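You operate a simulated robot arm through the tools that you are given. There is no shell and no other tool. Be economical: measure what you need, move in short steps, check, and stop when the job is done.

You are at the controls of a simulated two-armed robot. One attempt, no reset.

## Task
Try both plug gauges in bush H7, then put it in its tray.
Fine: red tray if the red gauge goes in, else green; hold the bush steady while you try the red one; both gauges go back in their wells; leave the other bushes.

Only the result counts: the job must be done as asked and must still hold three seconds after the hand-in. Knocking over, shifting, dropping, spilling or breaking anything else fails it.

## Robot
Two 7-joint arms with two-finger parallel grippers on one trunk, on a base that drives. Base frame: it is fixed to the floor where the robot stands at the start and does not move with it; the origin is under the middle of the robot, x ahead of it, y to its left, z up. Units: mm, degrees, N and s.
The left shoulder is at the start at [70, 163, 1170], the right one opposite. With the tool pointing down near the work surface each hand reaches from about 380 to 880 mm from the robot's upright axis, wherever it stands, measured 20 degrees to its own side. Places, roughly: green well of the gauge rack [700, 200, 800]; red well of the gauge rack [700, 100, 800]. Payload 3.43 kg a hand.
Tool frame (each hand has its own): the origin (TCP) lies between the finger pads and is the grasp point; the fingertips stand 34 mm ahead of it; z points along the fingers, y is the line along which they close. Largest opening 128 mm; finger width 24, thickness 12; the body of the gripper, 48 by 130 mm, starts 96 mm behind the TCP.
Orientation is that of the tool frame in the base frame, as a unit quaternion [w, x, y, z]. With the fingers straight down and closing along the base's y, the tool's x points along the base's -x, its y along +y and its z along -z.

## Interface
- The arms move only by the tool step_arm. It takes "left_steps", "right_steps" or both (then of equal length, played together; a hand with none holds still); each is a list of rows, each an object (a shift or turn left out is 0, a gripper value left out holds the last) with "xyz": the shift along the tool's x, y, z in m, a list of three; "rot": the turn, a rotation vector about the tool's x, y, z in degrees, a list of three. In form: [{"xyz": [x, y, z], "rot": [wx, wy, wz]}, ...]. A call has 1 to 10 rows; each row is the pose to reach, as a shift and turn from the pose commanded when the call began, along the tool's axes at that moment. "left_jaw" and "right_jaw" are, for a hand that has rows, the finger opening in m, from 0 to 0.128, set as the call begins (left out, the last holds). Rows are played at 5 a second. More than 50 mm and 8.6 degrees between two rows, or a gripper value outside its range, and nothing of the call is played. Where a pose cannot be reached the arm comes as near as it can. A force on the tool above 40 N (or 10 N above the force at the start of the call, whichever is more), or a blocked arm, ends the call early, and 0.2 s more pass. The fingers move at their own pace (about 153 mm/s each) and stop on an object; they squeeze with about 29 N. The grip force told is the motor's: it shows also when the fingers shut on nothing. Time passes only in rows, and 0.2 s behind the last, so rows that repeat a pose let the fingers close. It gives the time, the measured TCP pose, the force on the tool (base axes), the opening and the grip force at its end, in the units of the frame above (readings bear some noise), with the torque about the TCP (base axes, N m) and any sound that the robot's microphone picked up.
- Cameras (640 x 400 px; columns grow to the right, rows downward): "scene" is now at [126.5, 37.4, 1388]; the picture's right is [0.45, -0.89, 0.00], its down [-0.59, -0.30, -0.75] and it looks along [0.67, 0.34, -0.66] (base axes); focal length 252 px, centre (320, 200). "left" rides on the left gripper at [76, 11, -160] in its tool frame; the picture's right is [-0.15, 0.99, 0.00], its down [-0.88, -0.13, -0.46] and it looks along [-0.45, -0.07, 0.89] (tool axes); focal length 234 px, centre (320, 200). "right" rides on the right gripper at [76, -11, -160] in its tool frame; the picture's right is [0.15, 0.99, 0.00], its down [-0.88, 0.13, -0.46] and it looks along [-0.45, 0.07, 0.89] (tool axes); focal length 234 px, centre (320, 200). There is no depth. A picture from a camera that has moved, and an enlarged one, comes with that camera's place and axes in the base frame and with its lens.
- get_image(camera): a new picture of that camera. No time passes.
- slide_trunk(by): slides the trunk up (or, below 0, down) by that many mm; the arms and the scene camera ride with it, the base frame stays. It gives what a move gives, with no picture.
- steer(legs): drives the robot by 1 to 6 legs, each [ahead, left, turn to the left] in mm, mm and degrees, along the robot's own axes; the way and the turn of a leg run together, so that a leg with both is an arc; at most 1500 mm and 180 degrees a leg. The arms and the cameras ride along, it lands a little off, and it stops where it bumps. It gives what a move gives.
- turn_head(pan, tilt): turns the head with the scene camera to pan (to the left, within 86 degrees either way) and tilt (down, from -29 to 69), counted from straight ahead of the robot. It gives what a move gives.
- zoom(camera, box): a new picture of the part [left, top, right, bottom] of that camera's present view, enlarged. No time passes.
- job_done(): hands the job in; it is judged then, once.

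Go step by step. Nothing tells you exact positions but the pictures and the camera data: compare them with the known pose of the tool, close in by small moves and look again before you grip or let go. The budget is 120 turns and 92 pictures, counting those below and the enlarged ones. Unless the task says otherwise, let go and move clear before handing in, and close with one line.

The tools are called after "Call:" as name(argument=value, ...) on one line, values as JSON. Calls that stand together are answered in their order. step_arm: Moves the arms, as the interface text tells. Its arguments: {"type":"object","properties":{"left_steps":{"type":"array","items":{"type":"object","properties":{"xyz":{"type":"array","items":{"type":"number"}},"rot":{"type":"array","items":{"type":"number"}}}}},"left_jaw":{"type":"number"},"right_steps":{"type":"array","items":{"type":"object","properties":{"xyz":{"type":"array","items":{"type":"number"}},"rot":{"type":"array","items":{"type":"number"}}}}},"right_jaw":{"type":"number"}},"required":[]} The other tools are called the same way: slide_trunk (by) slides the trunk up or down; steer (legs) drives the base; turn_head (pan, tilt) turns the head that bears the scene camera; get_image (camera) takes a picture; zoom (camera, box) takes an enlarged picture of a part of a camera's view; job_done () hands the job in.

At the start:

```text
t: 0.0
left_ee_pos: [482.4, 406.9, 1095.1]
left_ee_rot: [0.001, 0.0, 1.0, 0.0]
left_contact_force: [-0.5, -0.1, 0.1]
left_torque: [-0.01, -0.02, 0.0]
left_width: 128.2
left_grip_force: 0.0
right_ee_pos: [440.0, -15.3, 1107.9]
right_ee_rot: [0.0, 0.0, 1.0, 0.0]
right_contact_force: [-0.2, 0.3, 0.7]
right_torque: [0.0, 0.0, 0.01]
right_width: 128.1
right_grip_force: 0.1
trunk travel left (down, up): [-650.0, 290.0]
robot x, y, heading: [-1.5, 1.4, -0.1]
head pan, tilt: [26.8, 41.5]
```

scene: 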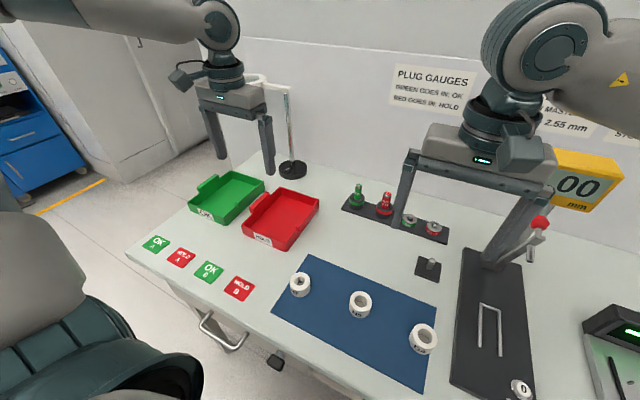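
right: 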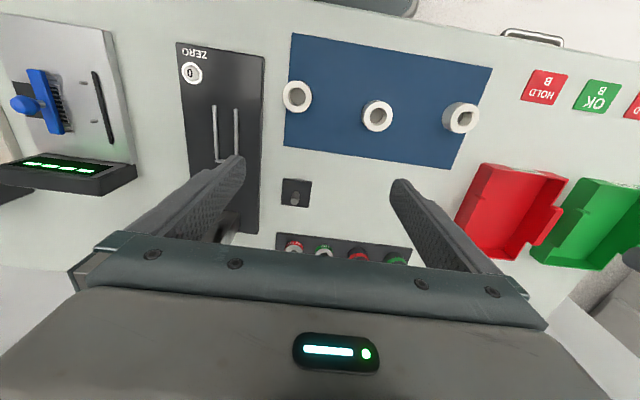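
left: 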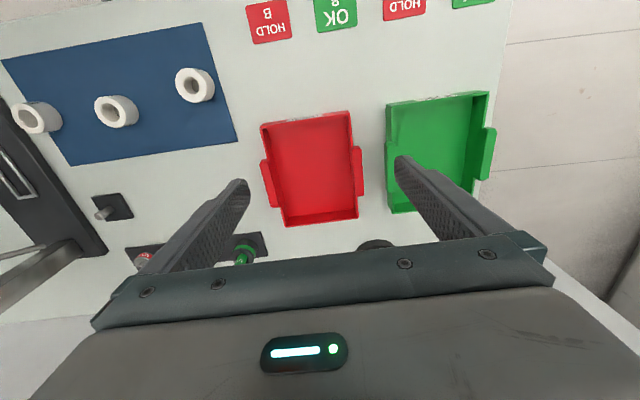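

I see a table with three bushes on a blue mat, a gauge rack, and red and green trays. First I enlarge the bushes and rack to read the labels.

Call:
zoom(camera="scene", box=[270, 250, 450, 362])

Call:
zoom(camera="scene", box=[330, 170, 460, 251])

Call:
zoom(camera="scene", box=[370, 50, 640, 219])

```text
3.56 times, centred on (360, 306) of scene
camera zoom: at [126.5, 37.4, 1388.0], right [0.45, -0.89, 0.0], down [-0.59, -0.3, -0.75], along [0.67, 0.34, -0.66], focal length 897 px, centre (178, -177)
```

zoom: 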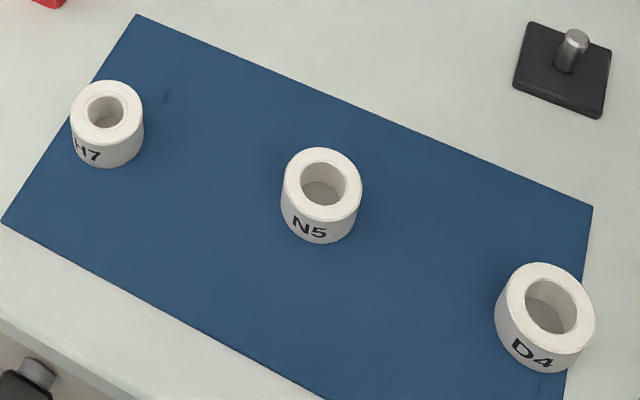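

```text
4.92 times, centred on (395, 210) of scene
camera zoom: at [126.5, 37.4, 1388.0], right [0.45, -0.89, 0.0], down [-0.59, -0.3, -0.75], along [0.67, 0.34, -0.66], focal length 1242 px, centre (-49, 148)
```

zoom: 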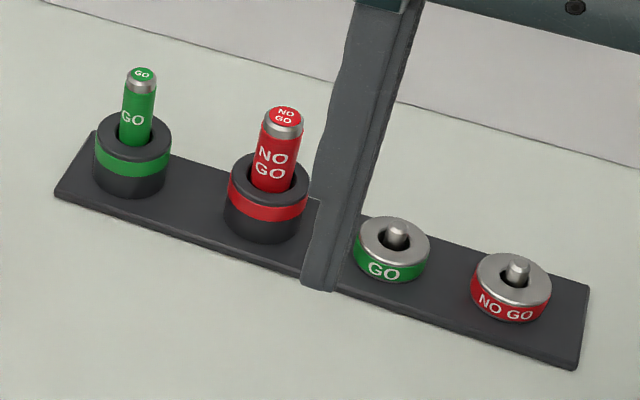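

```text
2.37 times, centred on (505, 134) of scene
camera zoom: at [126.5, 37.4, 1388.0], right [0.45, -0.89, 0.0], down [-0.59, -0.3, -0.75], along [0.67, 0.34, -0.66], focal length 597 px, centre (-118, 355)
```

zoom: 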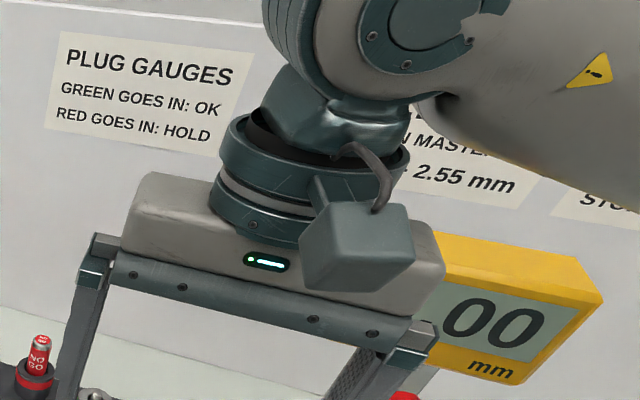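

H7 is the leftmost bush; the plug gauges stand in the two sockets on the left of the rack. I take closer wrist views to triangulate.

Call:
zoom(camera="left", box=[0, 20, 320, 220])

Call:
zoom(camera="right", box=[260, 30, 580, 270])

```text
2.00 times, centred on (160, 120) of left
camera zoom: at [407.6, 419.1, 1254.6], right [0.15, 0.99, 0.0], down [0.88, -0.13, 0.46], along [0.45, -0.07, -0.89], focal length 468 px, centre (640, 360)
```

zoom: 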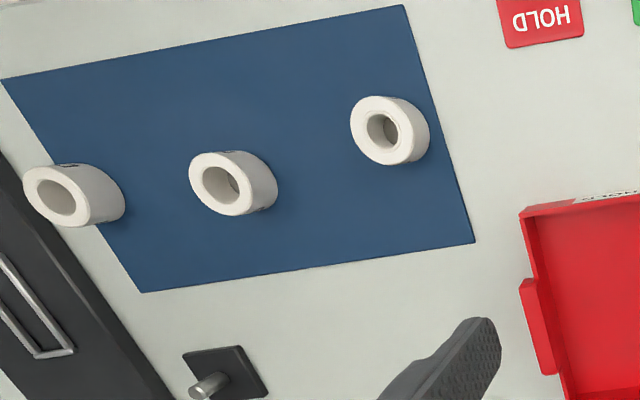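

```text
1.67 times, centred on (420, 150) of right
camera zoom: at [365.0, -26.6, 1266.8], right [-0.15, 0.99, 0.0], down [0.88, 0.13, 0.45], along [0.45, 0.07, -0.89], focal length 390 px, centre (153, 283)
```

zoom: 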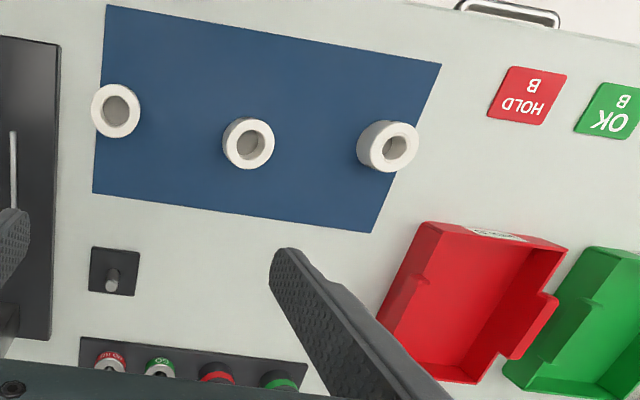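

H7 is at about (384, 224), top near z 859; the gauges are near (705, 110) and (705, 205). I shift the base left so both hands work comfortably over the bush and rack, then look again.

Call:
steer(legs=[[0, 150, 0]])

Call:
turn_head(pan=5, tilt=45)

Call:
get_image(camera="scene")

Call:
get_image(camera="right")

```text
t: 1.4
left_ee_pos: [483.2, 558.3, 1096.9]
left_ee_rot: [0.0, 0.001, 1.0, 0.001]
left_contact_force: [-0.4, -0.5, 0.1]
left_torque: [0.02, -0.01, -0.02]
left_width: 128.2
left_grip_force: 0.1
right_ee_pos: [440.8, 134.8, 1108.3]
right_ee_rot: [-0.001, 0.002, 1.0, 0.001]
right_contact_force: [0.2, 0.1, 0.0]
right_torque: [-0.02, -0.01, 0.01]
right_width: 128.1
right_grip_force: 0.0
trunk travel left (down, up): [-650.0, 290.0]
robot x, y, heading: [-0.3, 152.2, 0.0]
head pan, tilt: [26.8, 41.5]
```

```text
t: 2.2
left_ee_pos: [483.8, 560.1, 1095.6]
left_ee_rot: [0.0, 0.001, 1.0, 0.0]
left_contact_force: [-0.1, 0.2, -0.1]
left_torque: [-0.01, 0.01, -0.01]
left_width: 128.4
left_grip_force: 0.0
right_ee_pos: [440.8, 136.0, 1107.5]
right_ee_rot: [-0.001, 0.001, 1.0, -0.001]
right_contact_force: [0.3, -0.1, -0.2]
right_torque: [0.04, 0.03, -0.02]
right_width: 128.1
right_grip_force: 0.0
trunk travel left (down, up): [-650.0, 290.0]
robot x, y, heading: [1.4, 150.2, 0.0]
head pan, tilt: [5.0, 45.0]
```

```text
83 pictures are left
camera scene: at [132.6, 157.8, 1382.9], right [0.09, -1.0, 0.0], down [-0.7, -0.06, -0.71], along [0.7, 0.06, -0.71], focal length 252 px, centre (320, 200)
```

scene: 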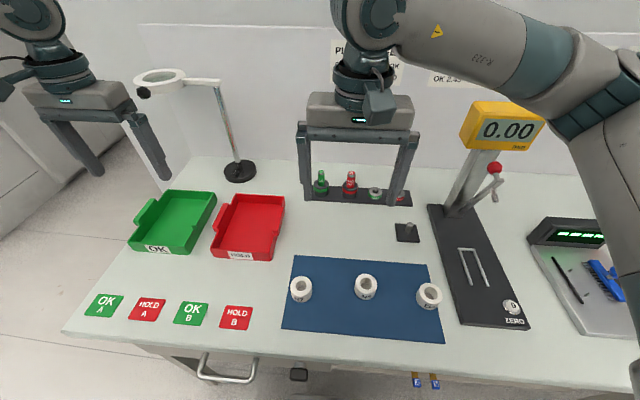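

```text
82 pictures are left
camera right: at [365.1, 124.1, 1266.8], right [-0.14, 0.99, 0.0], down [0.88, 0.13, 0.45], along [0.45, 0.07, -0.89], focal length 234 px, centre (320, 200)
```

right: 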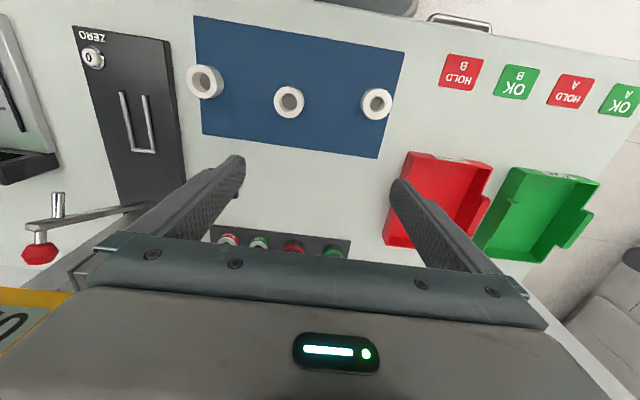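

The base shift went as planned. I enlarge the rack and trays for measurement.

Call:
zoom(camera="scene", box=[290, 150, 430, 238])

Call:
zoom(camera="scene", box=[120, 180, 320, 305])

```text
4.55 times, centred on (360, 194) of scene
camera zoom: at [132.6, 157.8, 1382.9], right [0.09, -1.0, 0.0], down [-0.7, -0.06, -0.71], along [0.7, 0.06, -0.71], focal length 1146 px, centre (138, 227)
```

zoom: 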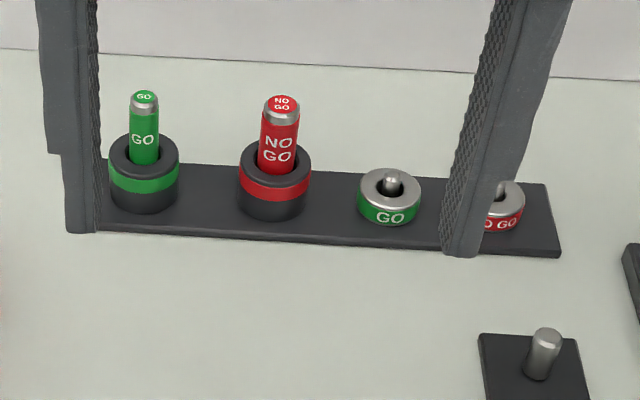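

```text
3.20 times, centred on (220, 242) of scene
camera zoom: at [132.6, 157.8, 1382.9], right [0.09, -1.0, 0.0], down [-0.7, -0.06, -0.71], along [0.7, 0.06, -0.71], focal length 807 px, centre (640, 64)
```

zoom: 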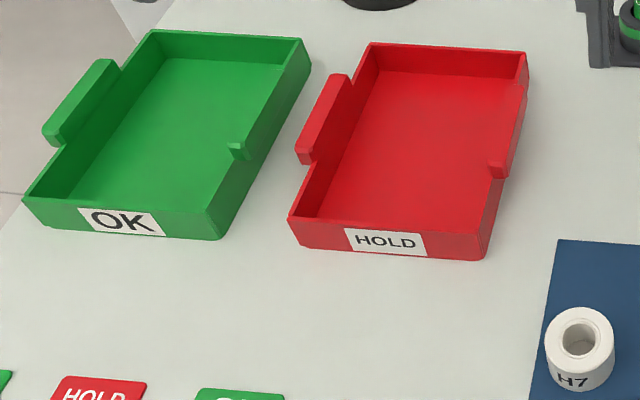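

Red gauge handle is near (700, 115, top about 926) and green near (700, 202). I turn the left hand so it will come at the bush from the left, and bring the right hand above the red gauge with a narrowed opening.

Call:
step_arm(left_steps=[{"xyz": [0.01, -0.014, 0.0046], "rot": [0, 0, 8]}, {"xyz": [0.02, -0.028, 0.0092], "rot": [0, 0, 16]}, {"xyz": [0.03, -0.042, 0.0138], "rot": [0, 0, 24]}, {"xyz": [0.04, -0.056, 0.0184], "rot": [0, 0, 32]}, {"xyz": [0.05, -0.07, 0.023], "rot": [0, 0, 40]}, {"xyz": [0.06, -0.084, 0.0276], "rot": [0, 0, 48]}, {"xyz": [0.07, -0.098, 0.0322], "rot": [0, 0, 56]}, {"xyz": [0.08, -0.112, 0.0368], "rot": [0, 0, 64]}, {"xyz": [0.09, -0.126, 0.0414], "rot": [0, 0, 72]}, {"xyz": [0.1, -0.14, 0.046], "rot": [0, 0, 80]}], right_steps=[{"xyz": [-0.0259, -0.0021, 0.003]}, {"xyz": [-0.0518, -0.0042, 0.006]}, {"xyz": [-0.0777, -0.0063, 0.009]}, {"xyz": [-0.1036, -0.0084, 0.012]}, {"xyz": [-0.1295, -0.0105, 0.015]}, {"xyz": [-0.1554, -0.0126, 0.018]}, {"xyz": [-0.1813, -0.0147, 0.021]}, {"xyz": [-0.2072, -0.0168, 0.024]}, {"xyz": [-0.2331, -0.0189, 0.027]}, {"xyz": [-0.259, -0.021, 0.03]}], right_jaw=0.06)

Call:
get_image(camera="right")

Call:
get_image(camera="scene")

```text
t: 4.4
left_ee_pos: [383.2, 418.7, 1049.4]
left_ee_rot: [0.001, 0.644, 0.765, 0.0]
left_contact_force: [0.3, 0.1, 0.5]
left_torque: [0.02, 0.04, -0.01]
left_width: 127.9
left_grip_force: 0.1
right_ee_pos: [699.3, 114.6, 1077.4]
right_ee_rot: [-0.001, 0.001, 1.0, 0.0]
right_contact_force: [-0.3, -0.2, 0.6]
right_torque: [0.03, 0.02, 0.02]
right_width: 59.9
right_grip_force: 0.1
trunk travel left (down, up): [-650.0, 290.0]
robot x, y, heading: [-0.9, 155.2, -0.1]
head pan, tilt: [5.0, 45.0]
```

```text
79 pictures are left
camera right: at [624.7, 102.2, 1236.6], right [-0.14, 0.99, 0.0], down [0.88, 0.13, 0.45], along [0.45, 0.07, -0.89], focal length 234 px, centre (320, 200)
```

right: 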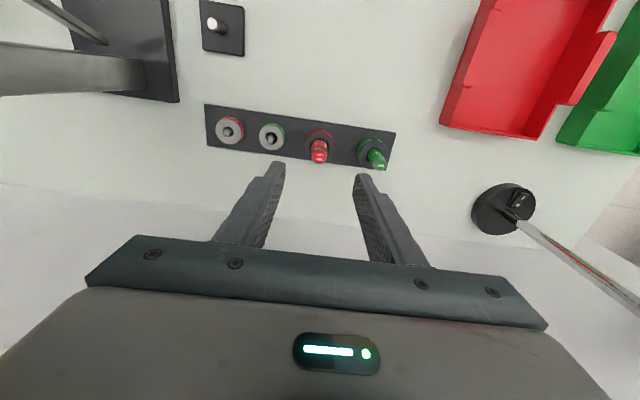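

```text
78 pictures are left
camera scene: at [133.1, 157.6, 1382.8], right [0.09, -1.0, 0.0], down [-0.7, -0.06, -0.71], along [0.7, 0.06, -0.71], focal length 252 px, centre (320, 200)
```

scene: 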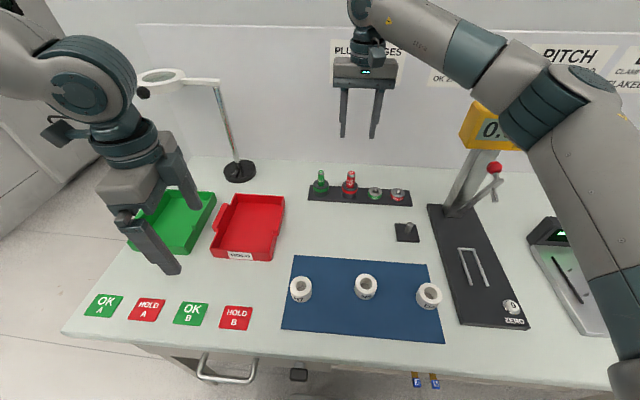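

Both gauges are in the right camera's view; I enlarge for a finer fix.

Call:
zoom(camera="right", box=[250, 110, 410, 210])

Call:
zoom(camera="scene", box=[300, 150, 420, 225])

```text
4.00 times, centred on (330, 160) of right
camera zoom: at [624.7, 102.2, 1236.6], right [-0.14, 0.99, 0.0], down [0.88, 0.13, 0.45], along [0.45, 0.07, -0.89], focal length 937 px, centre (280, 360)
```

zoom: 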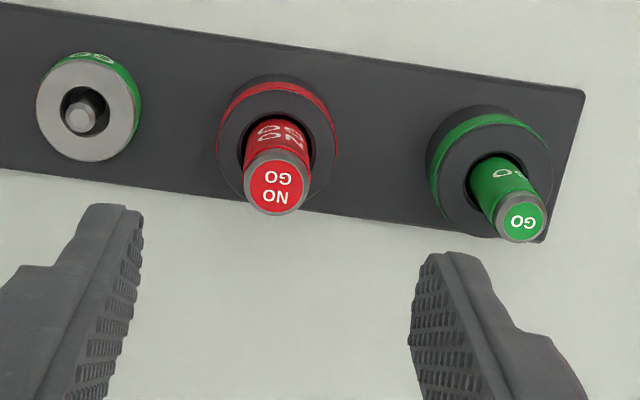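

```text
5.33 times, centred on (360, 188) of scene
camera zoom: at [133.1, 157.6, 1382.8], right [0.09, -1.0, 0.0], down [-0.7, -0.06, -0.71], along [0.7, 0.06, -0.71], focal length 1345 px, centre (107, 267)
```

zoom: 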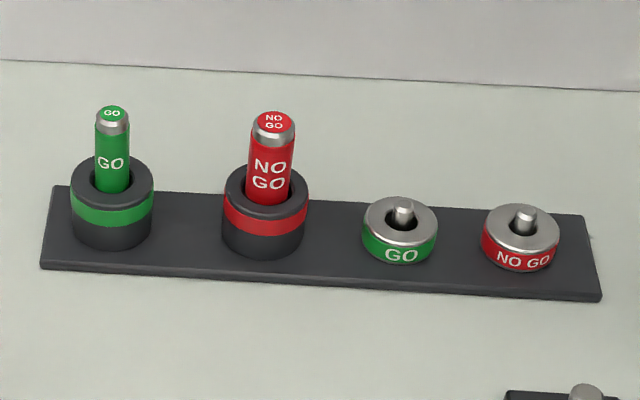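

Red gauge top is at about (720, 116, 915), green at (720, 206, 915). I bring the right hand down to just above the red one, and finish the left hand's turn.

Call:
step_arm(right_steps=[{"xyz": [-0.01, 0.001, 0.04]}, {"xyz": [-0.0207, 0.0016, 0.08]}, {"xyz": [-0.0207, 0.0016, 0.117]}], left_steps=[{"rot": [0, 0, 5]}, {"rot": [0, 0, 10]}, {"rot": [0, 0, 10]}])

Call:
zoom(camera="right", box=[200, 100, 440, 250])

Call:
zoom(camera="scene", box=[300, 120, 420, 225])

```text
t: 5.2
left_ee_pos: [383.4, 418.7, 1051.5]
left_ee_rot: [0.0, 0.708, 0.707, 0.001]
left_contact_force: [1.3, 0.1, 0.2]
left_torque: [0.01, 0.01, -0.03]
left_width: 127.9
left_grip_force: 0.0
right_ee_pos: [719.9, 115.1, 959.6]
right_ee_rot: [0.0, 0.001, 1.0, 0.0]
right_contact_force: [0.7, 0.0, 0.2]
right_torque: [0.01, -0.01, -0.01]
right_width: 60.1
right_grip_force: 0.1
trunk travel left (down, up): [-650.0, 290.0]
robot x, y, heading: [1.7, 152.1, -0.1]
head pan, tilt: [5.0, 45.0]
```

```text
2.67 times, centred on (320, 175) of right
camera zoom: at [644.0, 104.3, 1118.9], right [-0.14, 0.99, 0.0], down [0.88, 0.13, 0.45], along [0.45, 0.07, -0.89], focal length 624 px, centre (320, 267)
```

zoom: 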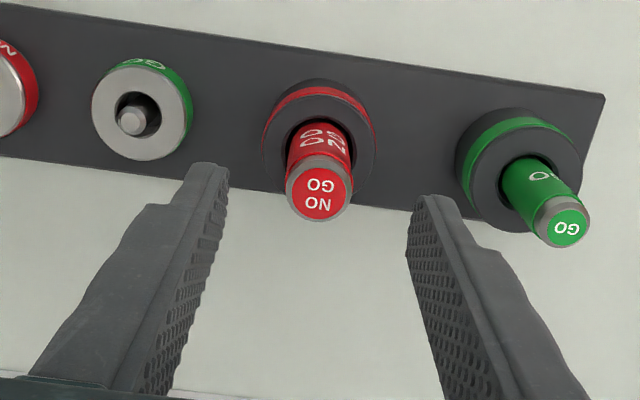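

```text
3.81 times, centred on (360, 172) of scene
camera zoom: at [133.0, 157.5, 1382.9], right [0.09, -1.0, 0.0], down [-0.7, -0.06, -0.71], along [0.7, 0.06, -0.71], focal length 961 px, centre (168, 305)
```

zoom: 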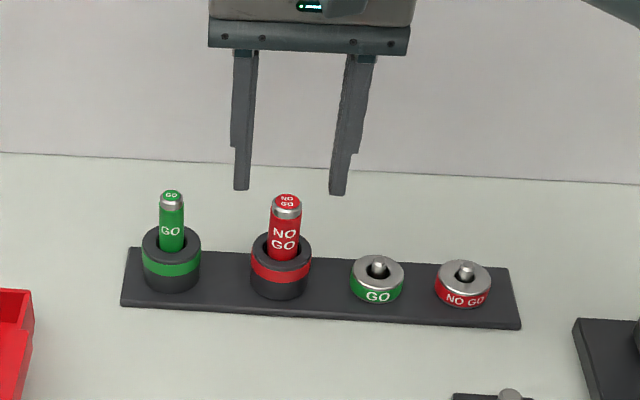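

The fingers straddle the red gauge. I go down 54 mm and close on the handle; the left hand tilts 45° at the same time, high above the table.

Call:
step_arm(right_steps=[{"xyz": [0, 0.001, 0.01]}, {"xyz": [0, 0.001, 0.02]}, {"xyz": [0, 0.001, 0.03]}, {"xyz": [0, 0.001, 0.04]}, {"xyz": [0, 0.001, 0.048]}, {"xyz": [0, 0.001, 0.054]}], left_steps=[{"rot": [0, -7.5, 0]}, {"rot": [0, -15, 0]}, {"rot": [0, -22.5, 0]}, {"rot": [0, -30, 0]}, {"rot": [0, -37.5, 0]}, {"rot": [0, -45, 0]}])

Call:
step_arm(right_steps=[{"xyz": [0, 0, 0]}, {"xyz": [0, 0, 0]}, {"xyz": [0, 0, 0]}], right_jaw=0.0)

Call:
get_image(camera="scene")

Call:
get_image(camera="left")

```text
t: 6.6
left_ee_pos: [383.5, 420.2, 1050.6]
left_ee_rot: [0.271, 0.654, 0.652, -0.271]
left_contact_force: [-0.8, 0.2, 1.0]
left_torque: [-0.04, 0.01, -0.01]
left_width: 128.3
left_grip_force: 0.1
right_ee_pos: [718.6, 116.3, 905.9]
right_ee_rot: [-0.001, 0.001, 1.0, -0.001]
right_contact_force: [0.4, 0.2, 0.0]
right_torque: [-0.05, -0.01, 0.01]
right_width: 60.1
right_grip_force: 0.1
trunk travel left (down, up): [-650.0, 290.0]
robot x, y, heading: [-1.3, 151.7, -0.1]
head pan, tilt: [5.0, 45.0]
```

```text
t: 7.4
left_ee_pos: [383.2, 418.8, 1050.9]
left_ee_rot: [0.27, 0.654, 0.652, -0.272]
left_contact_force: [0.2, 0.2, -0.3]
left_torque: [-0.02, -0.01, -0.02]
left_width: 128.3
left_grip_force: 0.0
right_ee_pos: [719.7, 116.2, 905.2]
right_ee_rot: [-0.001, 0.001, 1.0, 0.0]
right_contact_force: [-0.3, 0.4, 0.0]
right_torque: [0.09, 0.0, 0.02]
right_width: 24.0
right_grip_force: 29.4
trunk travel left (down, up): [-650.0, 290.0]
robot x, y, heading: [-0.9, 153.2, -0.0]
head pan, tilt: [5.0, 45.0]
```

```text
73 pictures are left
camera scene: at [132.7, 157.8, 1382.9], right [0.09, -1.0, 0.0], down [-0.7, -0.06, -0.71], along [0.7, 0.06, -0.71], focal length 252 px, centre (320, 200)
```

scene: 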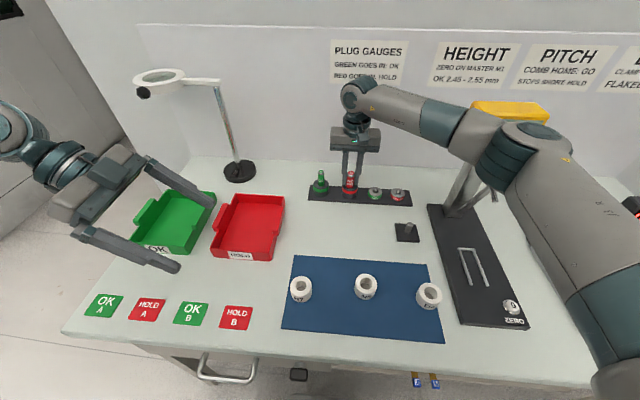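

```text
72 pictures are left
camera left: at [395.2, 585.3, 1108.4], right [0.99, -0.1, 0.1], down [-0.13, -0.3, 0.94], along [-0.07, -0.95, -0.31], focal length 234 px, centre (320, 200)
```

left: 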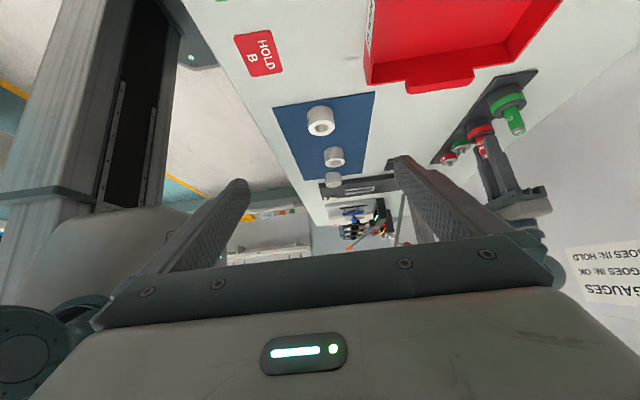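

The red gauge is gripped (24 mm handle). I lift it straight up while the left hand comes in along its tilted axis to a stand-off from H7.

Call:
step_arm(right_steps=[{"xyz": [0, 0, -0.01]}, {"xyz": [0, 0, -0.025]}, {"xyz": [0, 0, -0.045]}, {"xyz": [0, 0, -0.07]}, {"xyz": [0, 0, -0.1]}, {"xyz": [0, 0, -0.13]}], left_steps=[{"xyz": [0.001, 0, 0.027]}, {"xyz": [0.002, 0, 0.054]}, {"xyz": [0.003, 0, 0.081]}, {"xyz": [0.004, 0, 0.108]}, {"xyz": [0.005, 0, 0.135]}, {"xyz": [0.0057, 0.0007, 0.161]}])

Call:
get_image(camera="left")

Call:
get_image(camera="scene")

```text
t: 8.8
left_ee_pos: [387.9, 307.8, 930.7]
left_ee_rot: [0.271, 0.654, 0.653, -0.27]
left_contact_force: [0.4, 0.5, 0.9]
left_torque: [-0.02, 0.0, 0.0]
left_width: 128.0
left_grip_force: 0.0
right_ee_pos: [718.9, 115.6, 1033.7]
right_ee_rot: [0.0, 0.001, 1.0, -0.001]
right_contact_force: [-0.8, 0.0, -1.4]
right_torque: [0.0, 0.02, 0.02]
right_width: 23.9
right_grip_force: 29.0
trunk travel left (down, up): [-650.0, 290.0]
robot x, y, heading: [0.6, 149.5, 0.2]
head pan, tilt: [5.0, 45.0]
```

```text
71 pictures are left
camera left: at [398.2, 473.9, 989.8], right [0.99, -0.1, 0.1], down [-0.13, -0.3, 0.94], along [-0.07, -0.95, -0.31], focal length 234 px, centre (320, 200)
```

left: 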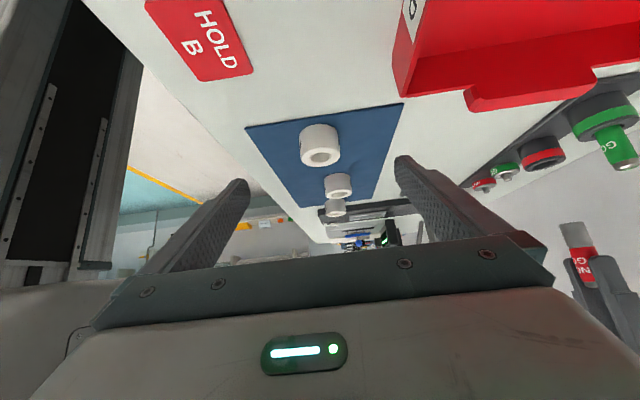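

```text
70 pictures are left
camera scene: at [133.2, 157.5, 1382.8], right [0.09, -1.0, 0.0], down [-0.7, -0.06, -0.71], along [0.7, 0.06, -0.71], focal length 252 px, centre (320, 200)
```

scene: 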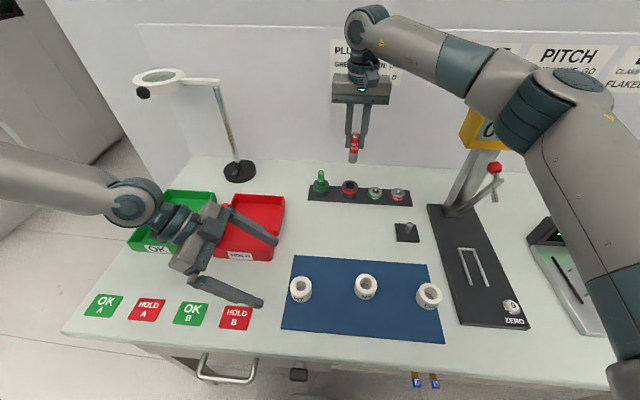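

The gauge is out of its well. I measure the bush again from the left camera and the gauge from the scene camera.

Call:
zoom(camera="left", box=[230, 90, 420, 209])

Call:
zoom(camera="scene", box=[300, 70, 420, 210])

Call:
zoom(camera="scene", box=[200, 240, 320, 315])

```text
3.36 times, centred on (325, 150) of left
camera zoom: at [398.2, 473.9, 989.8], right [0.99, -0.1, 0.1], down [-0.13, -0.3, 0.94], along [-0.07, -0.95, -0.31], focal length 787 px, centre (303, 370)
```

zoom: 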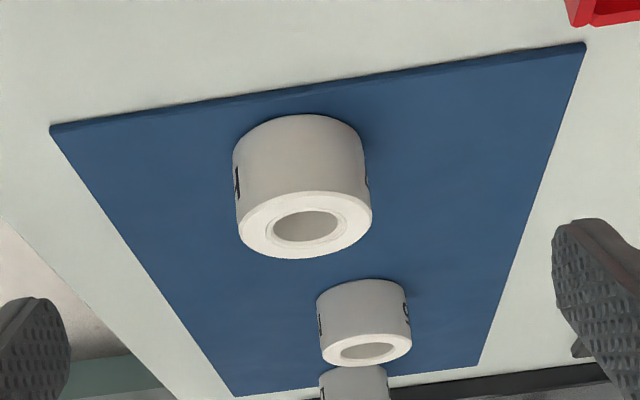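

```text
2.86 times, centred on (360, 140) of scene
camera zoom: at [133.2, 157.5, 1382.8], right [0.09, -1.0, 0.0], down [-0.7, -0.06, -0.71], along [0.7, 0.06, -0.71], focal length 721 px, centre (206, 371)
```

zoom: 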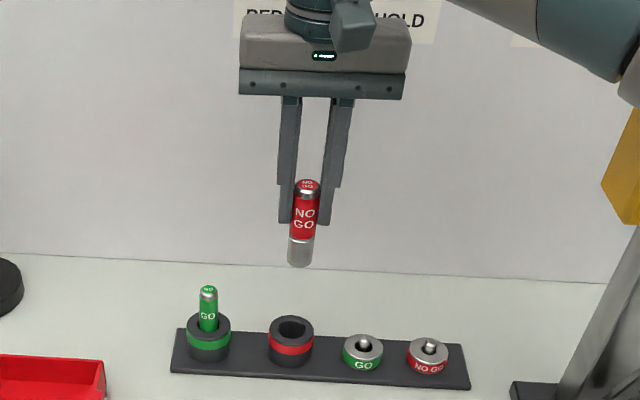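

```text
5.33 times, centred on (260, 278) of scene
camera zoom: at [133.2, 157.5, 1382.8], right [0.09, -1.0, 0.0], down [-0.7, -0.06, -0.71], along [0.7, 0.06, -0.71], focal length 1345 px, centre (640, -213)
```

zoom: 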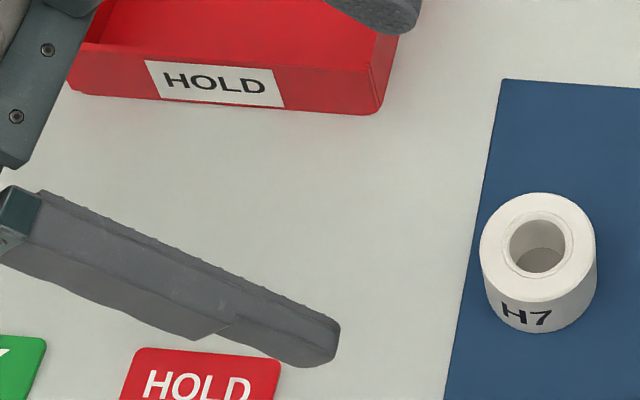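

H7 centre is about (386.5, 222), top z≈857, bottom ≈824. The left hand advances 100 mm along its fingers, so they straddle the bush.

Call:
step_arm(left_steps=[{"xyz": [0, -0.0008, 0.025]}, {"xyz": [0, -0.0008, 0.05]}, {"xyz": [0, -0.0008, 0.07]}, {"xyz": [0, -0.0008, 0.085]}, {"xyz": [0, -0.0008, 0.1]}], left_jaw=0.09)

Call:
get_image(camera="left")

Call:
zoom(camera="scene", box=[220, 240, 380, 340])

```text
t: 10.0
left_ee_pos: [384.2, 237.2, 860.9]
left_ee_rot: [0.27, 0.655, 0.652, -0.271]
left_contact_force: [0.2, 0.1, 0.1]
left_torque: [0.02, -0.01, -0.04]
left_width: 90.0
left_grip_force: 0.1
right_ee_pos: [720.1, 115.4, 1035.7]
right_ee_rot: [-0.001, 0.002, 1.0, 0.0]
right_contact_force: [-0.5, -0.6, -1.6]
right_torque: [0.0, 0.01, -0.03]
right_width: 24.0
right_grip_force: 29.6
trunk travel left (down, up): [-650.0, 290.0]
robot x, y, heading: [1.4, 149.0, -0.1]
head pan, tilt: [5.0, 45.0]
```

```text
66 pictures are left
camera left: at [396.7, 403.4, 920.1], right [0.99, -0.1, 0.1], down [-0.13, -0.3, 0.94], along [-0.07, -0.95, -0.31], focal length 234 px, centre (320, 200)
```

left: 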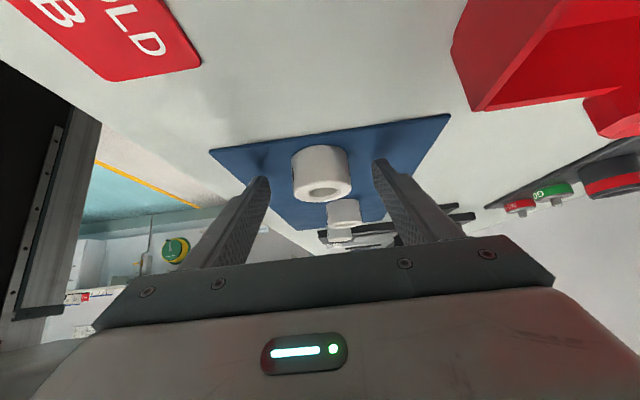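

```text
4.00 times, centred on (300, 290) of scene
camera zoom: at [133.5, 156.7, 1382.8], right [0.09, -1.0, 0.0], down [-0.71, -0.06, -0.71], along [0.7, 0.06, -0.71], focal length 1009 px, centre (400, -160)
```

zoom: 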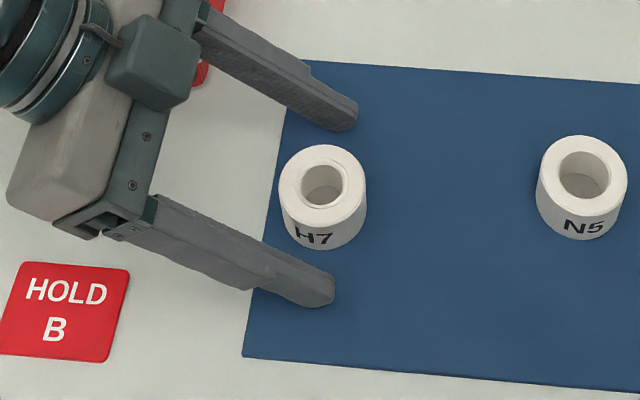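

The fingers straddle H7 evenly enough at mid-height. I close the left hand.

Call:
step_arm(left_steps=[{"xyz": [0, 0, 0]}, {"xyz": [0, 0, 0]}, {"xyz": [0, 0, 0]}], left_jaw=0.0)

Call:
zoom(camera="scene", box=[220, 240, 380, 340])

Call:
zoom(camera="left", box=[240, 110, 400, 230])

```text
t: 10.8
left_ee_pos: [384.3, 238.2, 861.7]
left_ee_rot: [0.27, 0.654, 0.653, -0.271]
left_contact_force: [0.1, 1.7, 1.4]
left_torque: [-0.03, 0.0, 0.01]
left_width: 45.8
left_grip_force: 28.8
right_ee_pos: [719.3, 116.8, 1035.3]
right_ee_rot: [0.001, 0.001, 1.0, 0.0]
right_contact_force: [-0.6, 0.0, -1.7]
right_torque: [-0.03, 0.0, -0.01]
right_width: 24.0
right_grip_force: 28.7
trunk travel left (down, up): [-650.0, 290.0]
robot x, y, heading: [1.6, 151.5, -0.1]
head pan, tilt: [5.0, 45.0]
```

```text
4.00 times, centred on (300, 290) of scene
camera zoom: at [132.7, 158.0, 1382.9], right [0.09, -1.0, 0.0], down [-0.7, -0.06, -0.71], along [0.7, 0.06, -0.71], focal length 1009 px, centre (400, -160)
```

zoom: 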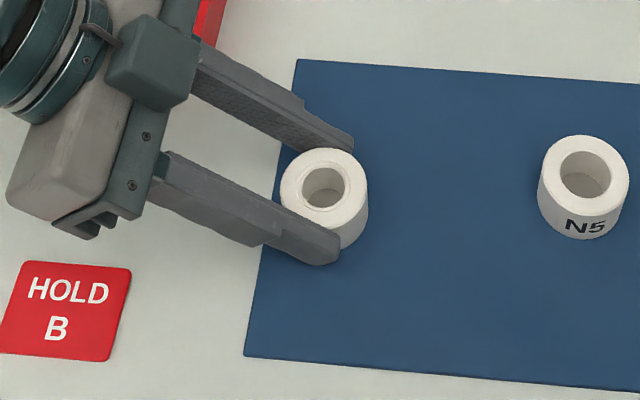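

```text
3.33 times, centred on (320, 170) of left
camera zoom: at [396.2, 404.5, 920.2], right [0.99, -0.1, 0.1], down [-0.13, -0.3, 0.94], along [-0.07, -0.95, -0.31], focal length 781 px, centre (320, 300)
```

zoom: 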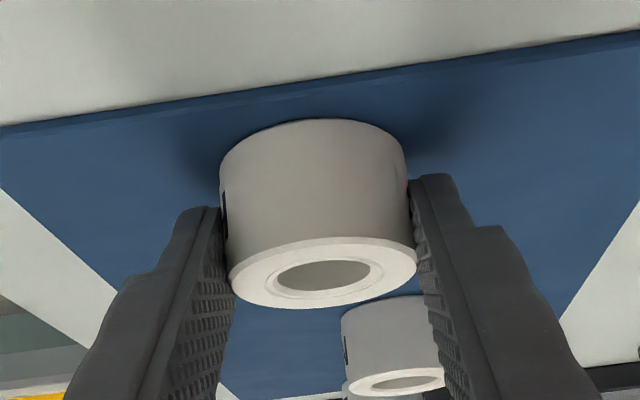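

H7 is clamped (46 mm OD), centre about (385, 222). I carry the red gauge over it, keeping it high.

Call:
step_arm(right_steps=[{"xyz": [0.0334, 0.0106, 0.001]}, {"xyz": [0.0668, 0.0212, 0.002]}, {"xyz": [0.1002, 0.0318, 0.003]}, {"xyz": [0.1336, 0.0424, 0.004]}, {"xyz": [0.167, 0.053, 0.005]}, {"xyz": [0.2004, 0.0636, 0.006]}, {"xyz": [0.2338, 0.0742, 0.007]}, {"xyz": [0.2672, 0.0848, 0.008]}, {"xyz": [0.3006, 0.0954, 0.009]}, {"xyz": [0.334, 0.106, 0.01]}])

Call:
get_image(camera="scene")

Call:
get_image(camera="right")

Call:
zoom(camera="left", box=[220, 90, 420, 290])

```text
t: 13.0
left_ee_pos: [384.6, 239.0, 860.8]
left_ee_rot: [0.271, 0.653, 0.653, -0.271]
left_contact_force: [-0.5, 2.6, 3.9]
left_torque: [0.03, 0.02, 0.01]
left_width: 46.0
left_grip_force: 28.7
right_ee_pos: [384.2, 223.1, 1025.9]
right_ee_rot: [0.0, 0.001, 1.0, 0.0]
right_contact_force: [0.4, 0.3, -1.2]
right_torque: [0.01, 0.02, 0.02]
right_width: 23.9
right_grip_force: 29.1
trunk travel left (down, up): [-650.0, 290.0]
robot x, y, heading: [-1.4, 151.5, 0.2]
head pan, tilt: [5.0, 45.0]
```

```text
62 pictures are left
camera scene: at [132.0, 158.9, 1382.9], right [0.09, -1.0, 0.0], down [-0.7, -0.06, -0.71], along [0.7, 0.06, -0.71], focal length 252 px, centre (320, 200)
```

scene: 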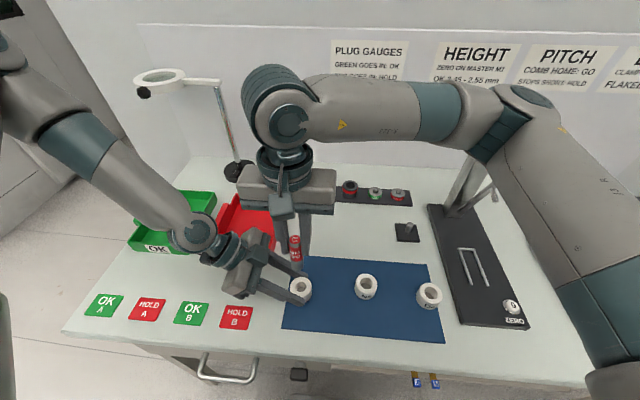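

```text
61 pictures are left
camera right: at [308.1, 212.7, 1186.2], right [-0.14, 0.99, 0.0], down [0.88, 0.13, 0.46], along [0.45, 0.06, -0.89], focal length 234 px, centre (320, 200)
```

right: 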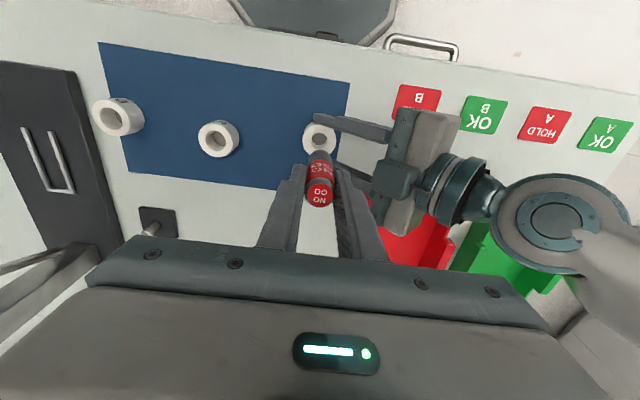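

```text
2.00 times, centred on (320, 190) of left
camera zoom: at [395.7, 405.1, 920.1], right [0.99, -0.1, 0.1], down [-0.13, -0.3, 0.94], along [-0.07, -0.95, -0.31], focal length 468 px, centre (320, 220)
```

zoom: 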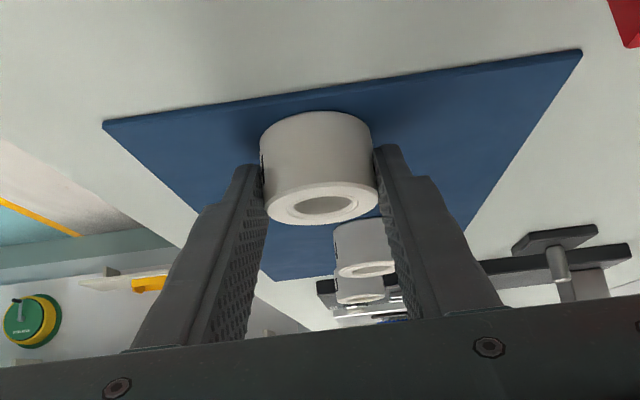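

The gauge is over the bush with hands clear. I lower it 75 mm so the tip hovers just above the bore, then compare.

Call:
step_arm(right_steps=[{"xyz": [0, 0, 0.02]}, {"xyz": [0, 0, 0.04]}, {"xyz": [0, 0, 0.055]}, {"xyz": [0, 0, 0.067]}, {"xyz": [0, 0, 0.075]}, {"xyz": [0, 0, 0.075]}])

Call:
zoom(camera="scene", box=[250, 230, 350, 320])

Call:
zoom(camera="right", box=[260, 80, 400, 220])

Call:
zoom(camera="left", box=[240, 110, 400, 230])

```text
t: 14.4
left_ee_pos: [384.0, 238.2, 861.4]
left_ee_rot: [0.27, 0.654, 0.653, -0.271]
left_contact_force: [-0.8, -0.1, 0.2]
left_torque: [-0.03, 0.02, -0.04]
left_width: 45.7
left_grip_force: 29.1
right_ee_pos: [387.4, 223.3, 951.8]
right_ee_rot: [-0.002, 0.001, 1.0, 0.001]
right_contact_force: [0.7, 0.3, -1.3]
right_torque: [-0.03, -0.01, 0.0]
right_width: 24.0
right_grip_force: 29.5
trunk travel left (down, up): [-650.0, 290.0]
robot x, y, heading: [1.7, 149.9, -0.1]
head pan, tilt: [5.0, 45.0]
```

```text
4.44 times, centred on (300, 275) of scene
camera zoom: at [132.6, 157.9, 1382.9], right [0.09, -1.0, 0.0], down [-0.7, -0.06, -0.71], along [0.7, 0.06, -0.71], focal length 1121 px, centre (409, -133)
```

zoom: 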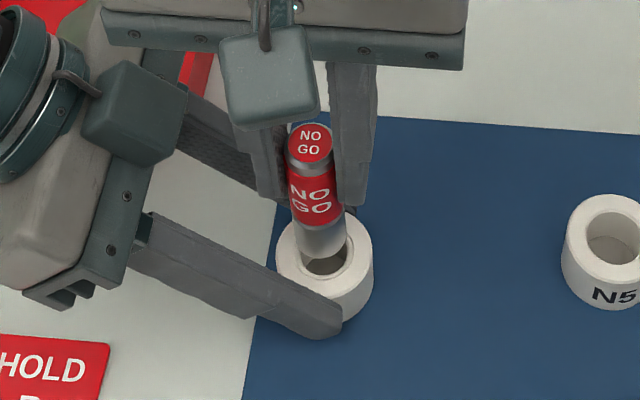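

```text
2.86 times, centred on (330, 150) of right
camera zoom: at [310.4, 211.8, 1111.2], right [-0.14, 0.99, 0.0], down [0.88, 0.13, 0.45], along [0.45, 0.07, -0.89], focal length 669 px, centre (291, 343)
```

zoom: 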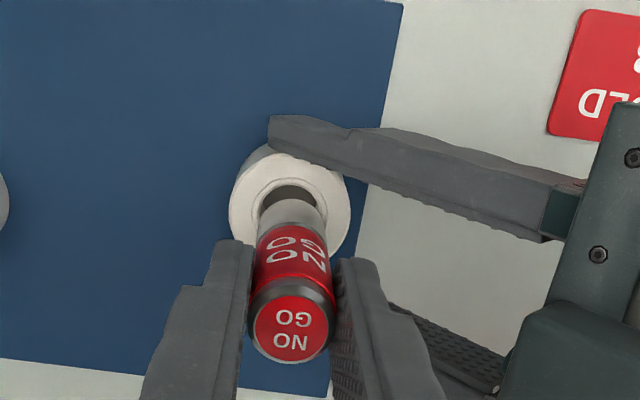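

```text
3.33 times, centred on (320, 170) of left
camera zoom: at [396.1, 404.4, 920.2], right [0.99, -0.1, 0.1], down [-0.13, -0.3, 0.94], along [-0.07, -0.95, -0.31], focal length 781 px, centre (320, 300)
```

zoom: 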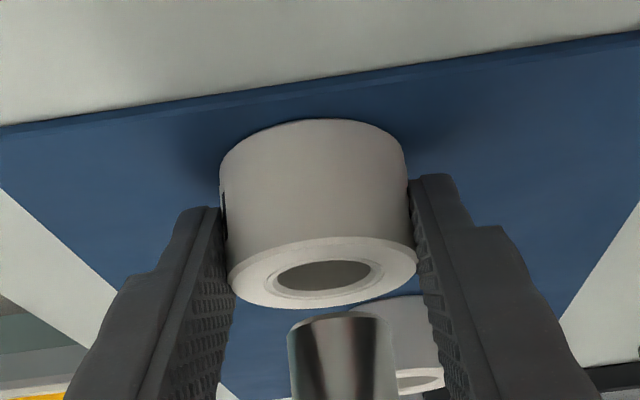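

The left view shows the gauge tip about 2.5 mm too far in +x, while y lines up. I correct that and check once more.

Call:
step_arm(right_steps=[{"xyz": [0.0025, 0, 0.003]}, {"xyz": [0.0025, 0, 0.003]}, {"xyz": [0.0025, 0, 0.003]}])

Call:
zoom(camera="left", box=[270, 130, 370, 220])

Call:
zoom(camera="scene", box=[270, 250, 330, 310])

```text
t: 15.2
left_ee_pos: [384.7, 238.2, 861.1]
left_ee_rot: [0.272, 0.653, 0.653, -0.271]
left_contact_force: [-0.6, 0.5, 0.7]
left_torque: [-0.02, -0.01, -0.02]
left_width: 45.7
left_grip_force: 29.0
right_ee_pos: [382.8, 223.4, 948.9]
right_ee_rot: [-0.001, 0.001, 1.0, 0.0]
right_contact_force: [0.7, 0.5, -1.2]
right_torque: [0.02, 0.05, 0.0]
right_width: 24.1
right_grip_force: 29.2
trunk travel left (down, up): [-650.0, 290.0]
robot x, y, heading: [-1.5, 152.6, -0.1]
head pan, tilt: [5.0, 45.0]
```

```text
4.44 times, centred on (320, 175) of left
camera zoom: at [396.2, 404.4, 920.2], right [0.99, -0.1, 0.1], down [-0.13, -0.3, 0.94], along [-0.07, -0.95, -0.31], focal length 1041 px, centre (320, 311)
```

zoom: 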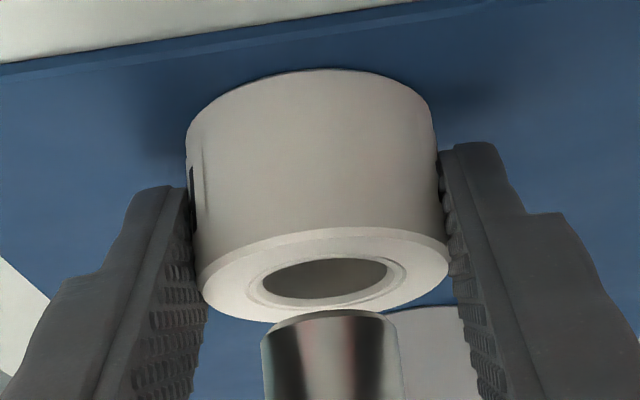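

```text
6.67 times, centred on (300, 280) of scene
camera zoom: at [132.7, 157.9, 1382.9], right [0.09, -1.0, 0.0], down [-0.7, -0.06, -0.71], along [0.7, 0.06, -0.71], focal length 1681 px, centre (453, -333)
```

zoom: 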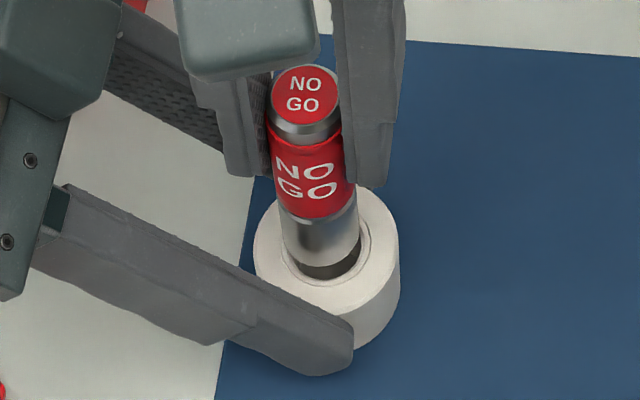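

Alignment is within about half a millimetre; I take 0.6 mm off y and push down slowly, watching the force.

Call:
step_arm(right_steps=[{"xyz": [0, -0.0006, 0.001]}, {"xyz": [0, -0.0006, 0.003]}, {"xyz": [0, -0.0006, 0.005]}, {"xyz": [0, -0.0006, 0.007]}, {"xyz": [0, -0.0006, 0.0085]}, {"xyz": [0, -0.0006, 0.01]}, {"xyz": [0, -0.0006, 0.0115]}, {"xyz": [0, -0.0006, 0.013]}])

Call:
zoom(camera="left", box=[270, 130, 370, 220])

```text
t: 17.0
left_ee_pos: [383.8, 238.8, 861.8]
left_ee_rot: [0.27, 0.654, 0.653, -0.27]
left_contact_force: [2.2, 2.7, -7.9]
left_torque: [-0.11, -0.11, 0.01]
left_width: 45.8
left_grip_force: 29.0
right_ee_pos: [384.7, 223.0, 936.3]
right_ee_rot: [0.0, 0.001, 1.0, 0.0]
right_contact_force: [-0.2, -3.9, 18.9]
right_torque: [0.0, 0.06, 0.02]
right_width: 23.8
right_grip_force: 29.3
trunk travel left (down, up): [-650.0, 290.0]
robot x, y, heading: [-4.4, 153.5, -0.2]
head pan, tilt: [5.0, 45.0]
```

```text
4.44 times, centred on (320, 175) of left
camera zoom: at [395.9, 404.4, 920.3], right [0.99, -0.1, 0.1], down [-0.13, -0.3, 0.94], along [-0.07, -0.95, -0.31], focal length 1041 px, centre (320, 311)
```

zoom: 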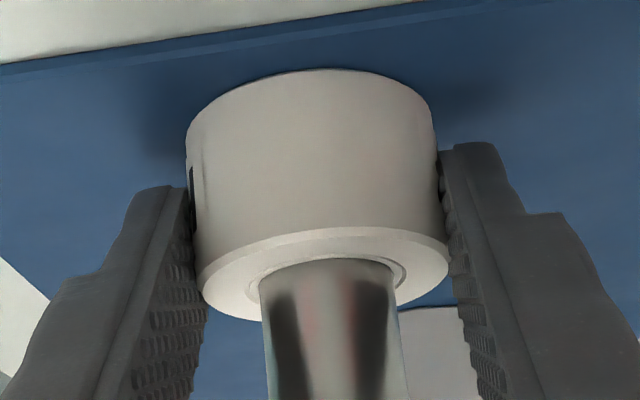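

Contact at 19 N with a −y side push, so the gauge may sit a bit toward +y. I ease up, shift 1 mm to −y, and push again to tell a rim catch from a true no-go.

Call:
step_arm(right_steps=[{"xyz": [0, 0, -0.003]}, {"xyz": [0, -0.001, -0.003]}, {"xyz": [0, -0.001, -0.001]}, {"xyz": [0, -0.001, 0.001]}, {"xyz": [0, -0.001, 0.002]}])

Call:
zoom(camera="scene", box=[270, 250, 330, 310])

```text
t: 18.2
left_ee_pos: [384.4, 238.3, 861.5]
left_ee_rot: [0.269, 0.655, 0.653, -0.27]
left_contact_force: [1.0, -5.9, -12.1]
left_torque: [0.04, -0.08, -0.01]
left_width: 45.7
left_grip_force: 28.8
right_ee_pos: [384.0, 221.3, 934.8]
right_ee_rot: [0.0, 0.001, 1.0, 0.0]
right_contact_force: [-0.5, 4.6, 22.1]
right_torque: [0.48, -0.04, -0.04]
right_width: 24.0
right_grip_force: 29.2
trunk travel left (down, up): [-650.0, 290.0]
robot x, y, heading: [-0.2, 152.9, -0.3]
head pan, tilt: [5.0, 45.0]
```

```text
6.67 times, centred on (300, 280) of scene
camera zoom: at [132.1, 157.5, 1383.1], right [0.09, -1.0, 0.0], down [-0.7, -0.06, -0.71], along [0.7, 0.06, -0.71], focal length 1681 px, centre (453, -333)
```

zoom: 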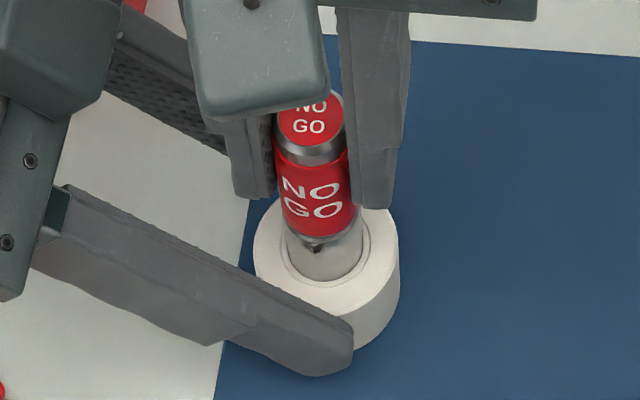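

Side force reversed to +4.6 N, so the centre is half a millimetre back. I take that and push again harder.

Call:
step_arm(right_steps=[{"xyz": [0, 0, -0.004]}, {"xyz": [0, 0.0005, -0.004]}, {"xyz": [0, 0.0005, -0.002]}, {"xyz": [0, 0.0005, 0]}, {"xyz": [0, 0.0005, 0.0015]}, {"xyz": [0, 0.0005, 0.003]}, {"xyz": [0, 0.0005, 0.003]}])

Call:
zoom(camera="left", box=[270, 130, 370, 220])

Call:
zoom(camera="scene", box=[270, 250, 330, 310])

```text
t: 19.8
left_ee_pos: [385.2, 238.5, 861.6]
left_ee_rot: [0.27, 0.654, 0.653, -0.27]
left_contact_force: [4.2, 0.1, -14.3]
left_torque: [0.1, -0.1, 0.07]
left_width: 45.2
left_grip_force: 28.5
right_ee_pos: [384.9, 222.9, 931.6]
right_ee_rot: [0.0, 0.001, 1.0, 0.001]
right_contact_force: [0.0, -2.2, 31.1]
right_torque: [0.91, 0.04, -0.03]
right_width: 23.6
right_grip_force: 29.4
trunk travel left (down, up): [-650.0, 290.0]
robot x, y, heading: [-1.1, 151.9, 0.0]
head pan, tilt: [5.0, 45.0]
```

```text
4.44 times, centred on (320, 175) of left
camera zoom: at [395.9, 404.5, 920.4], right [0.99, -0.1, 0.1], down [-0.13, -0.3, 0.94], along [-0.07, -0.95, -0.31], focal length 1041 px, centre (320, 311)
```

zoom: 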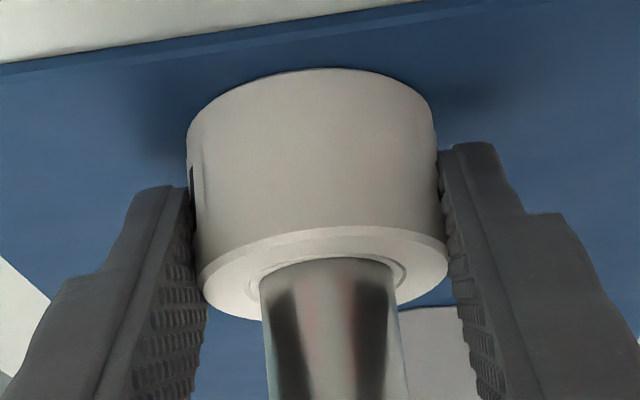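

```text
6.67 times, centred on (300, 280) of scene
camera zoom: at [132.0, 157.6, 1383.1], right [0.09, -1.0, 0.0], down [-0.7, -0.06, -0.71], along [0.7, 0.06, -0.71], focal length 1681 px, centre (453, -333)
```

zoom: 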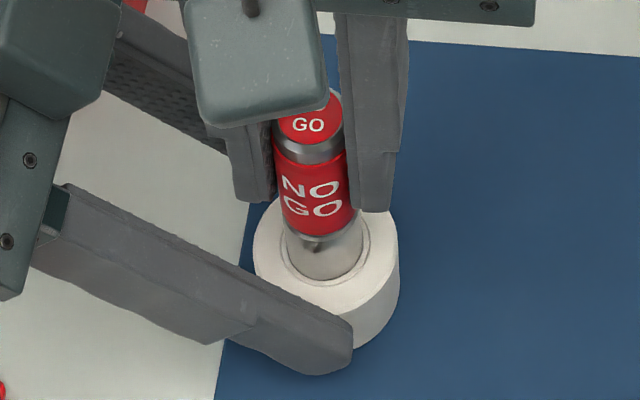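

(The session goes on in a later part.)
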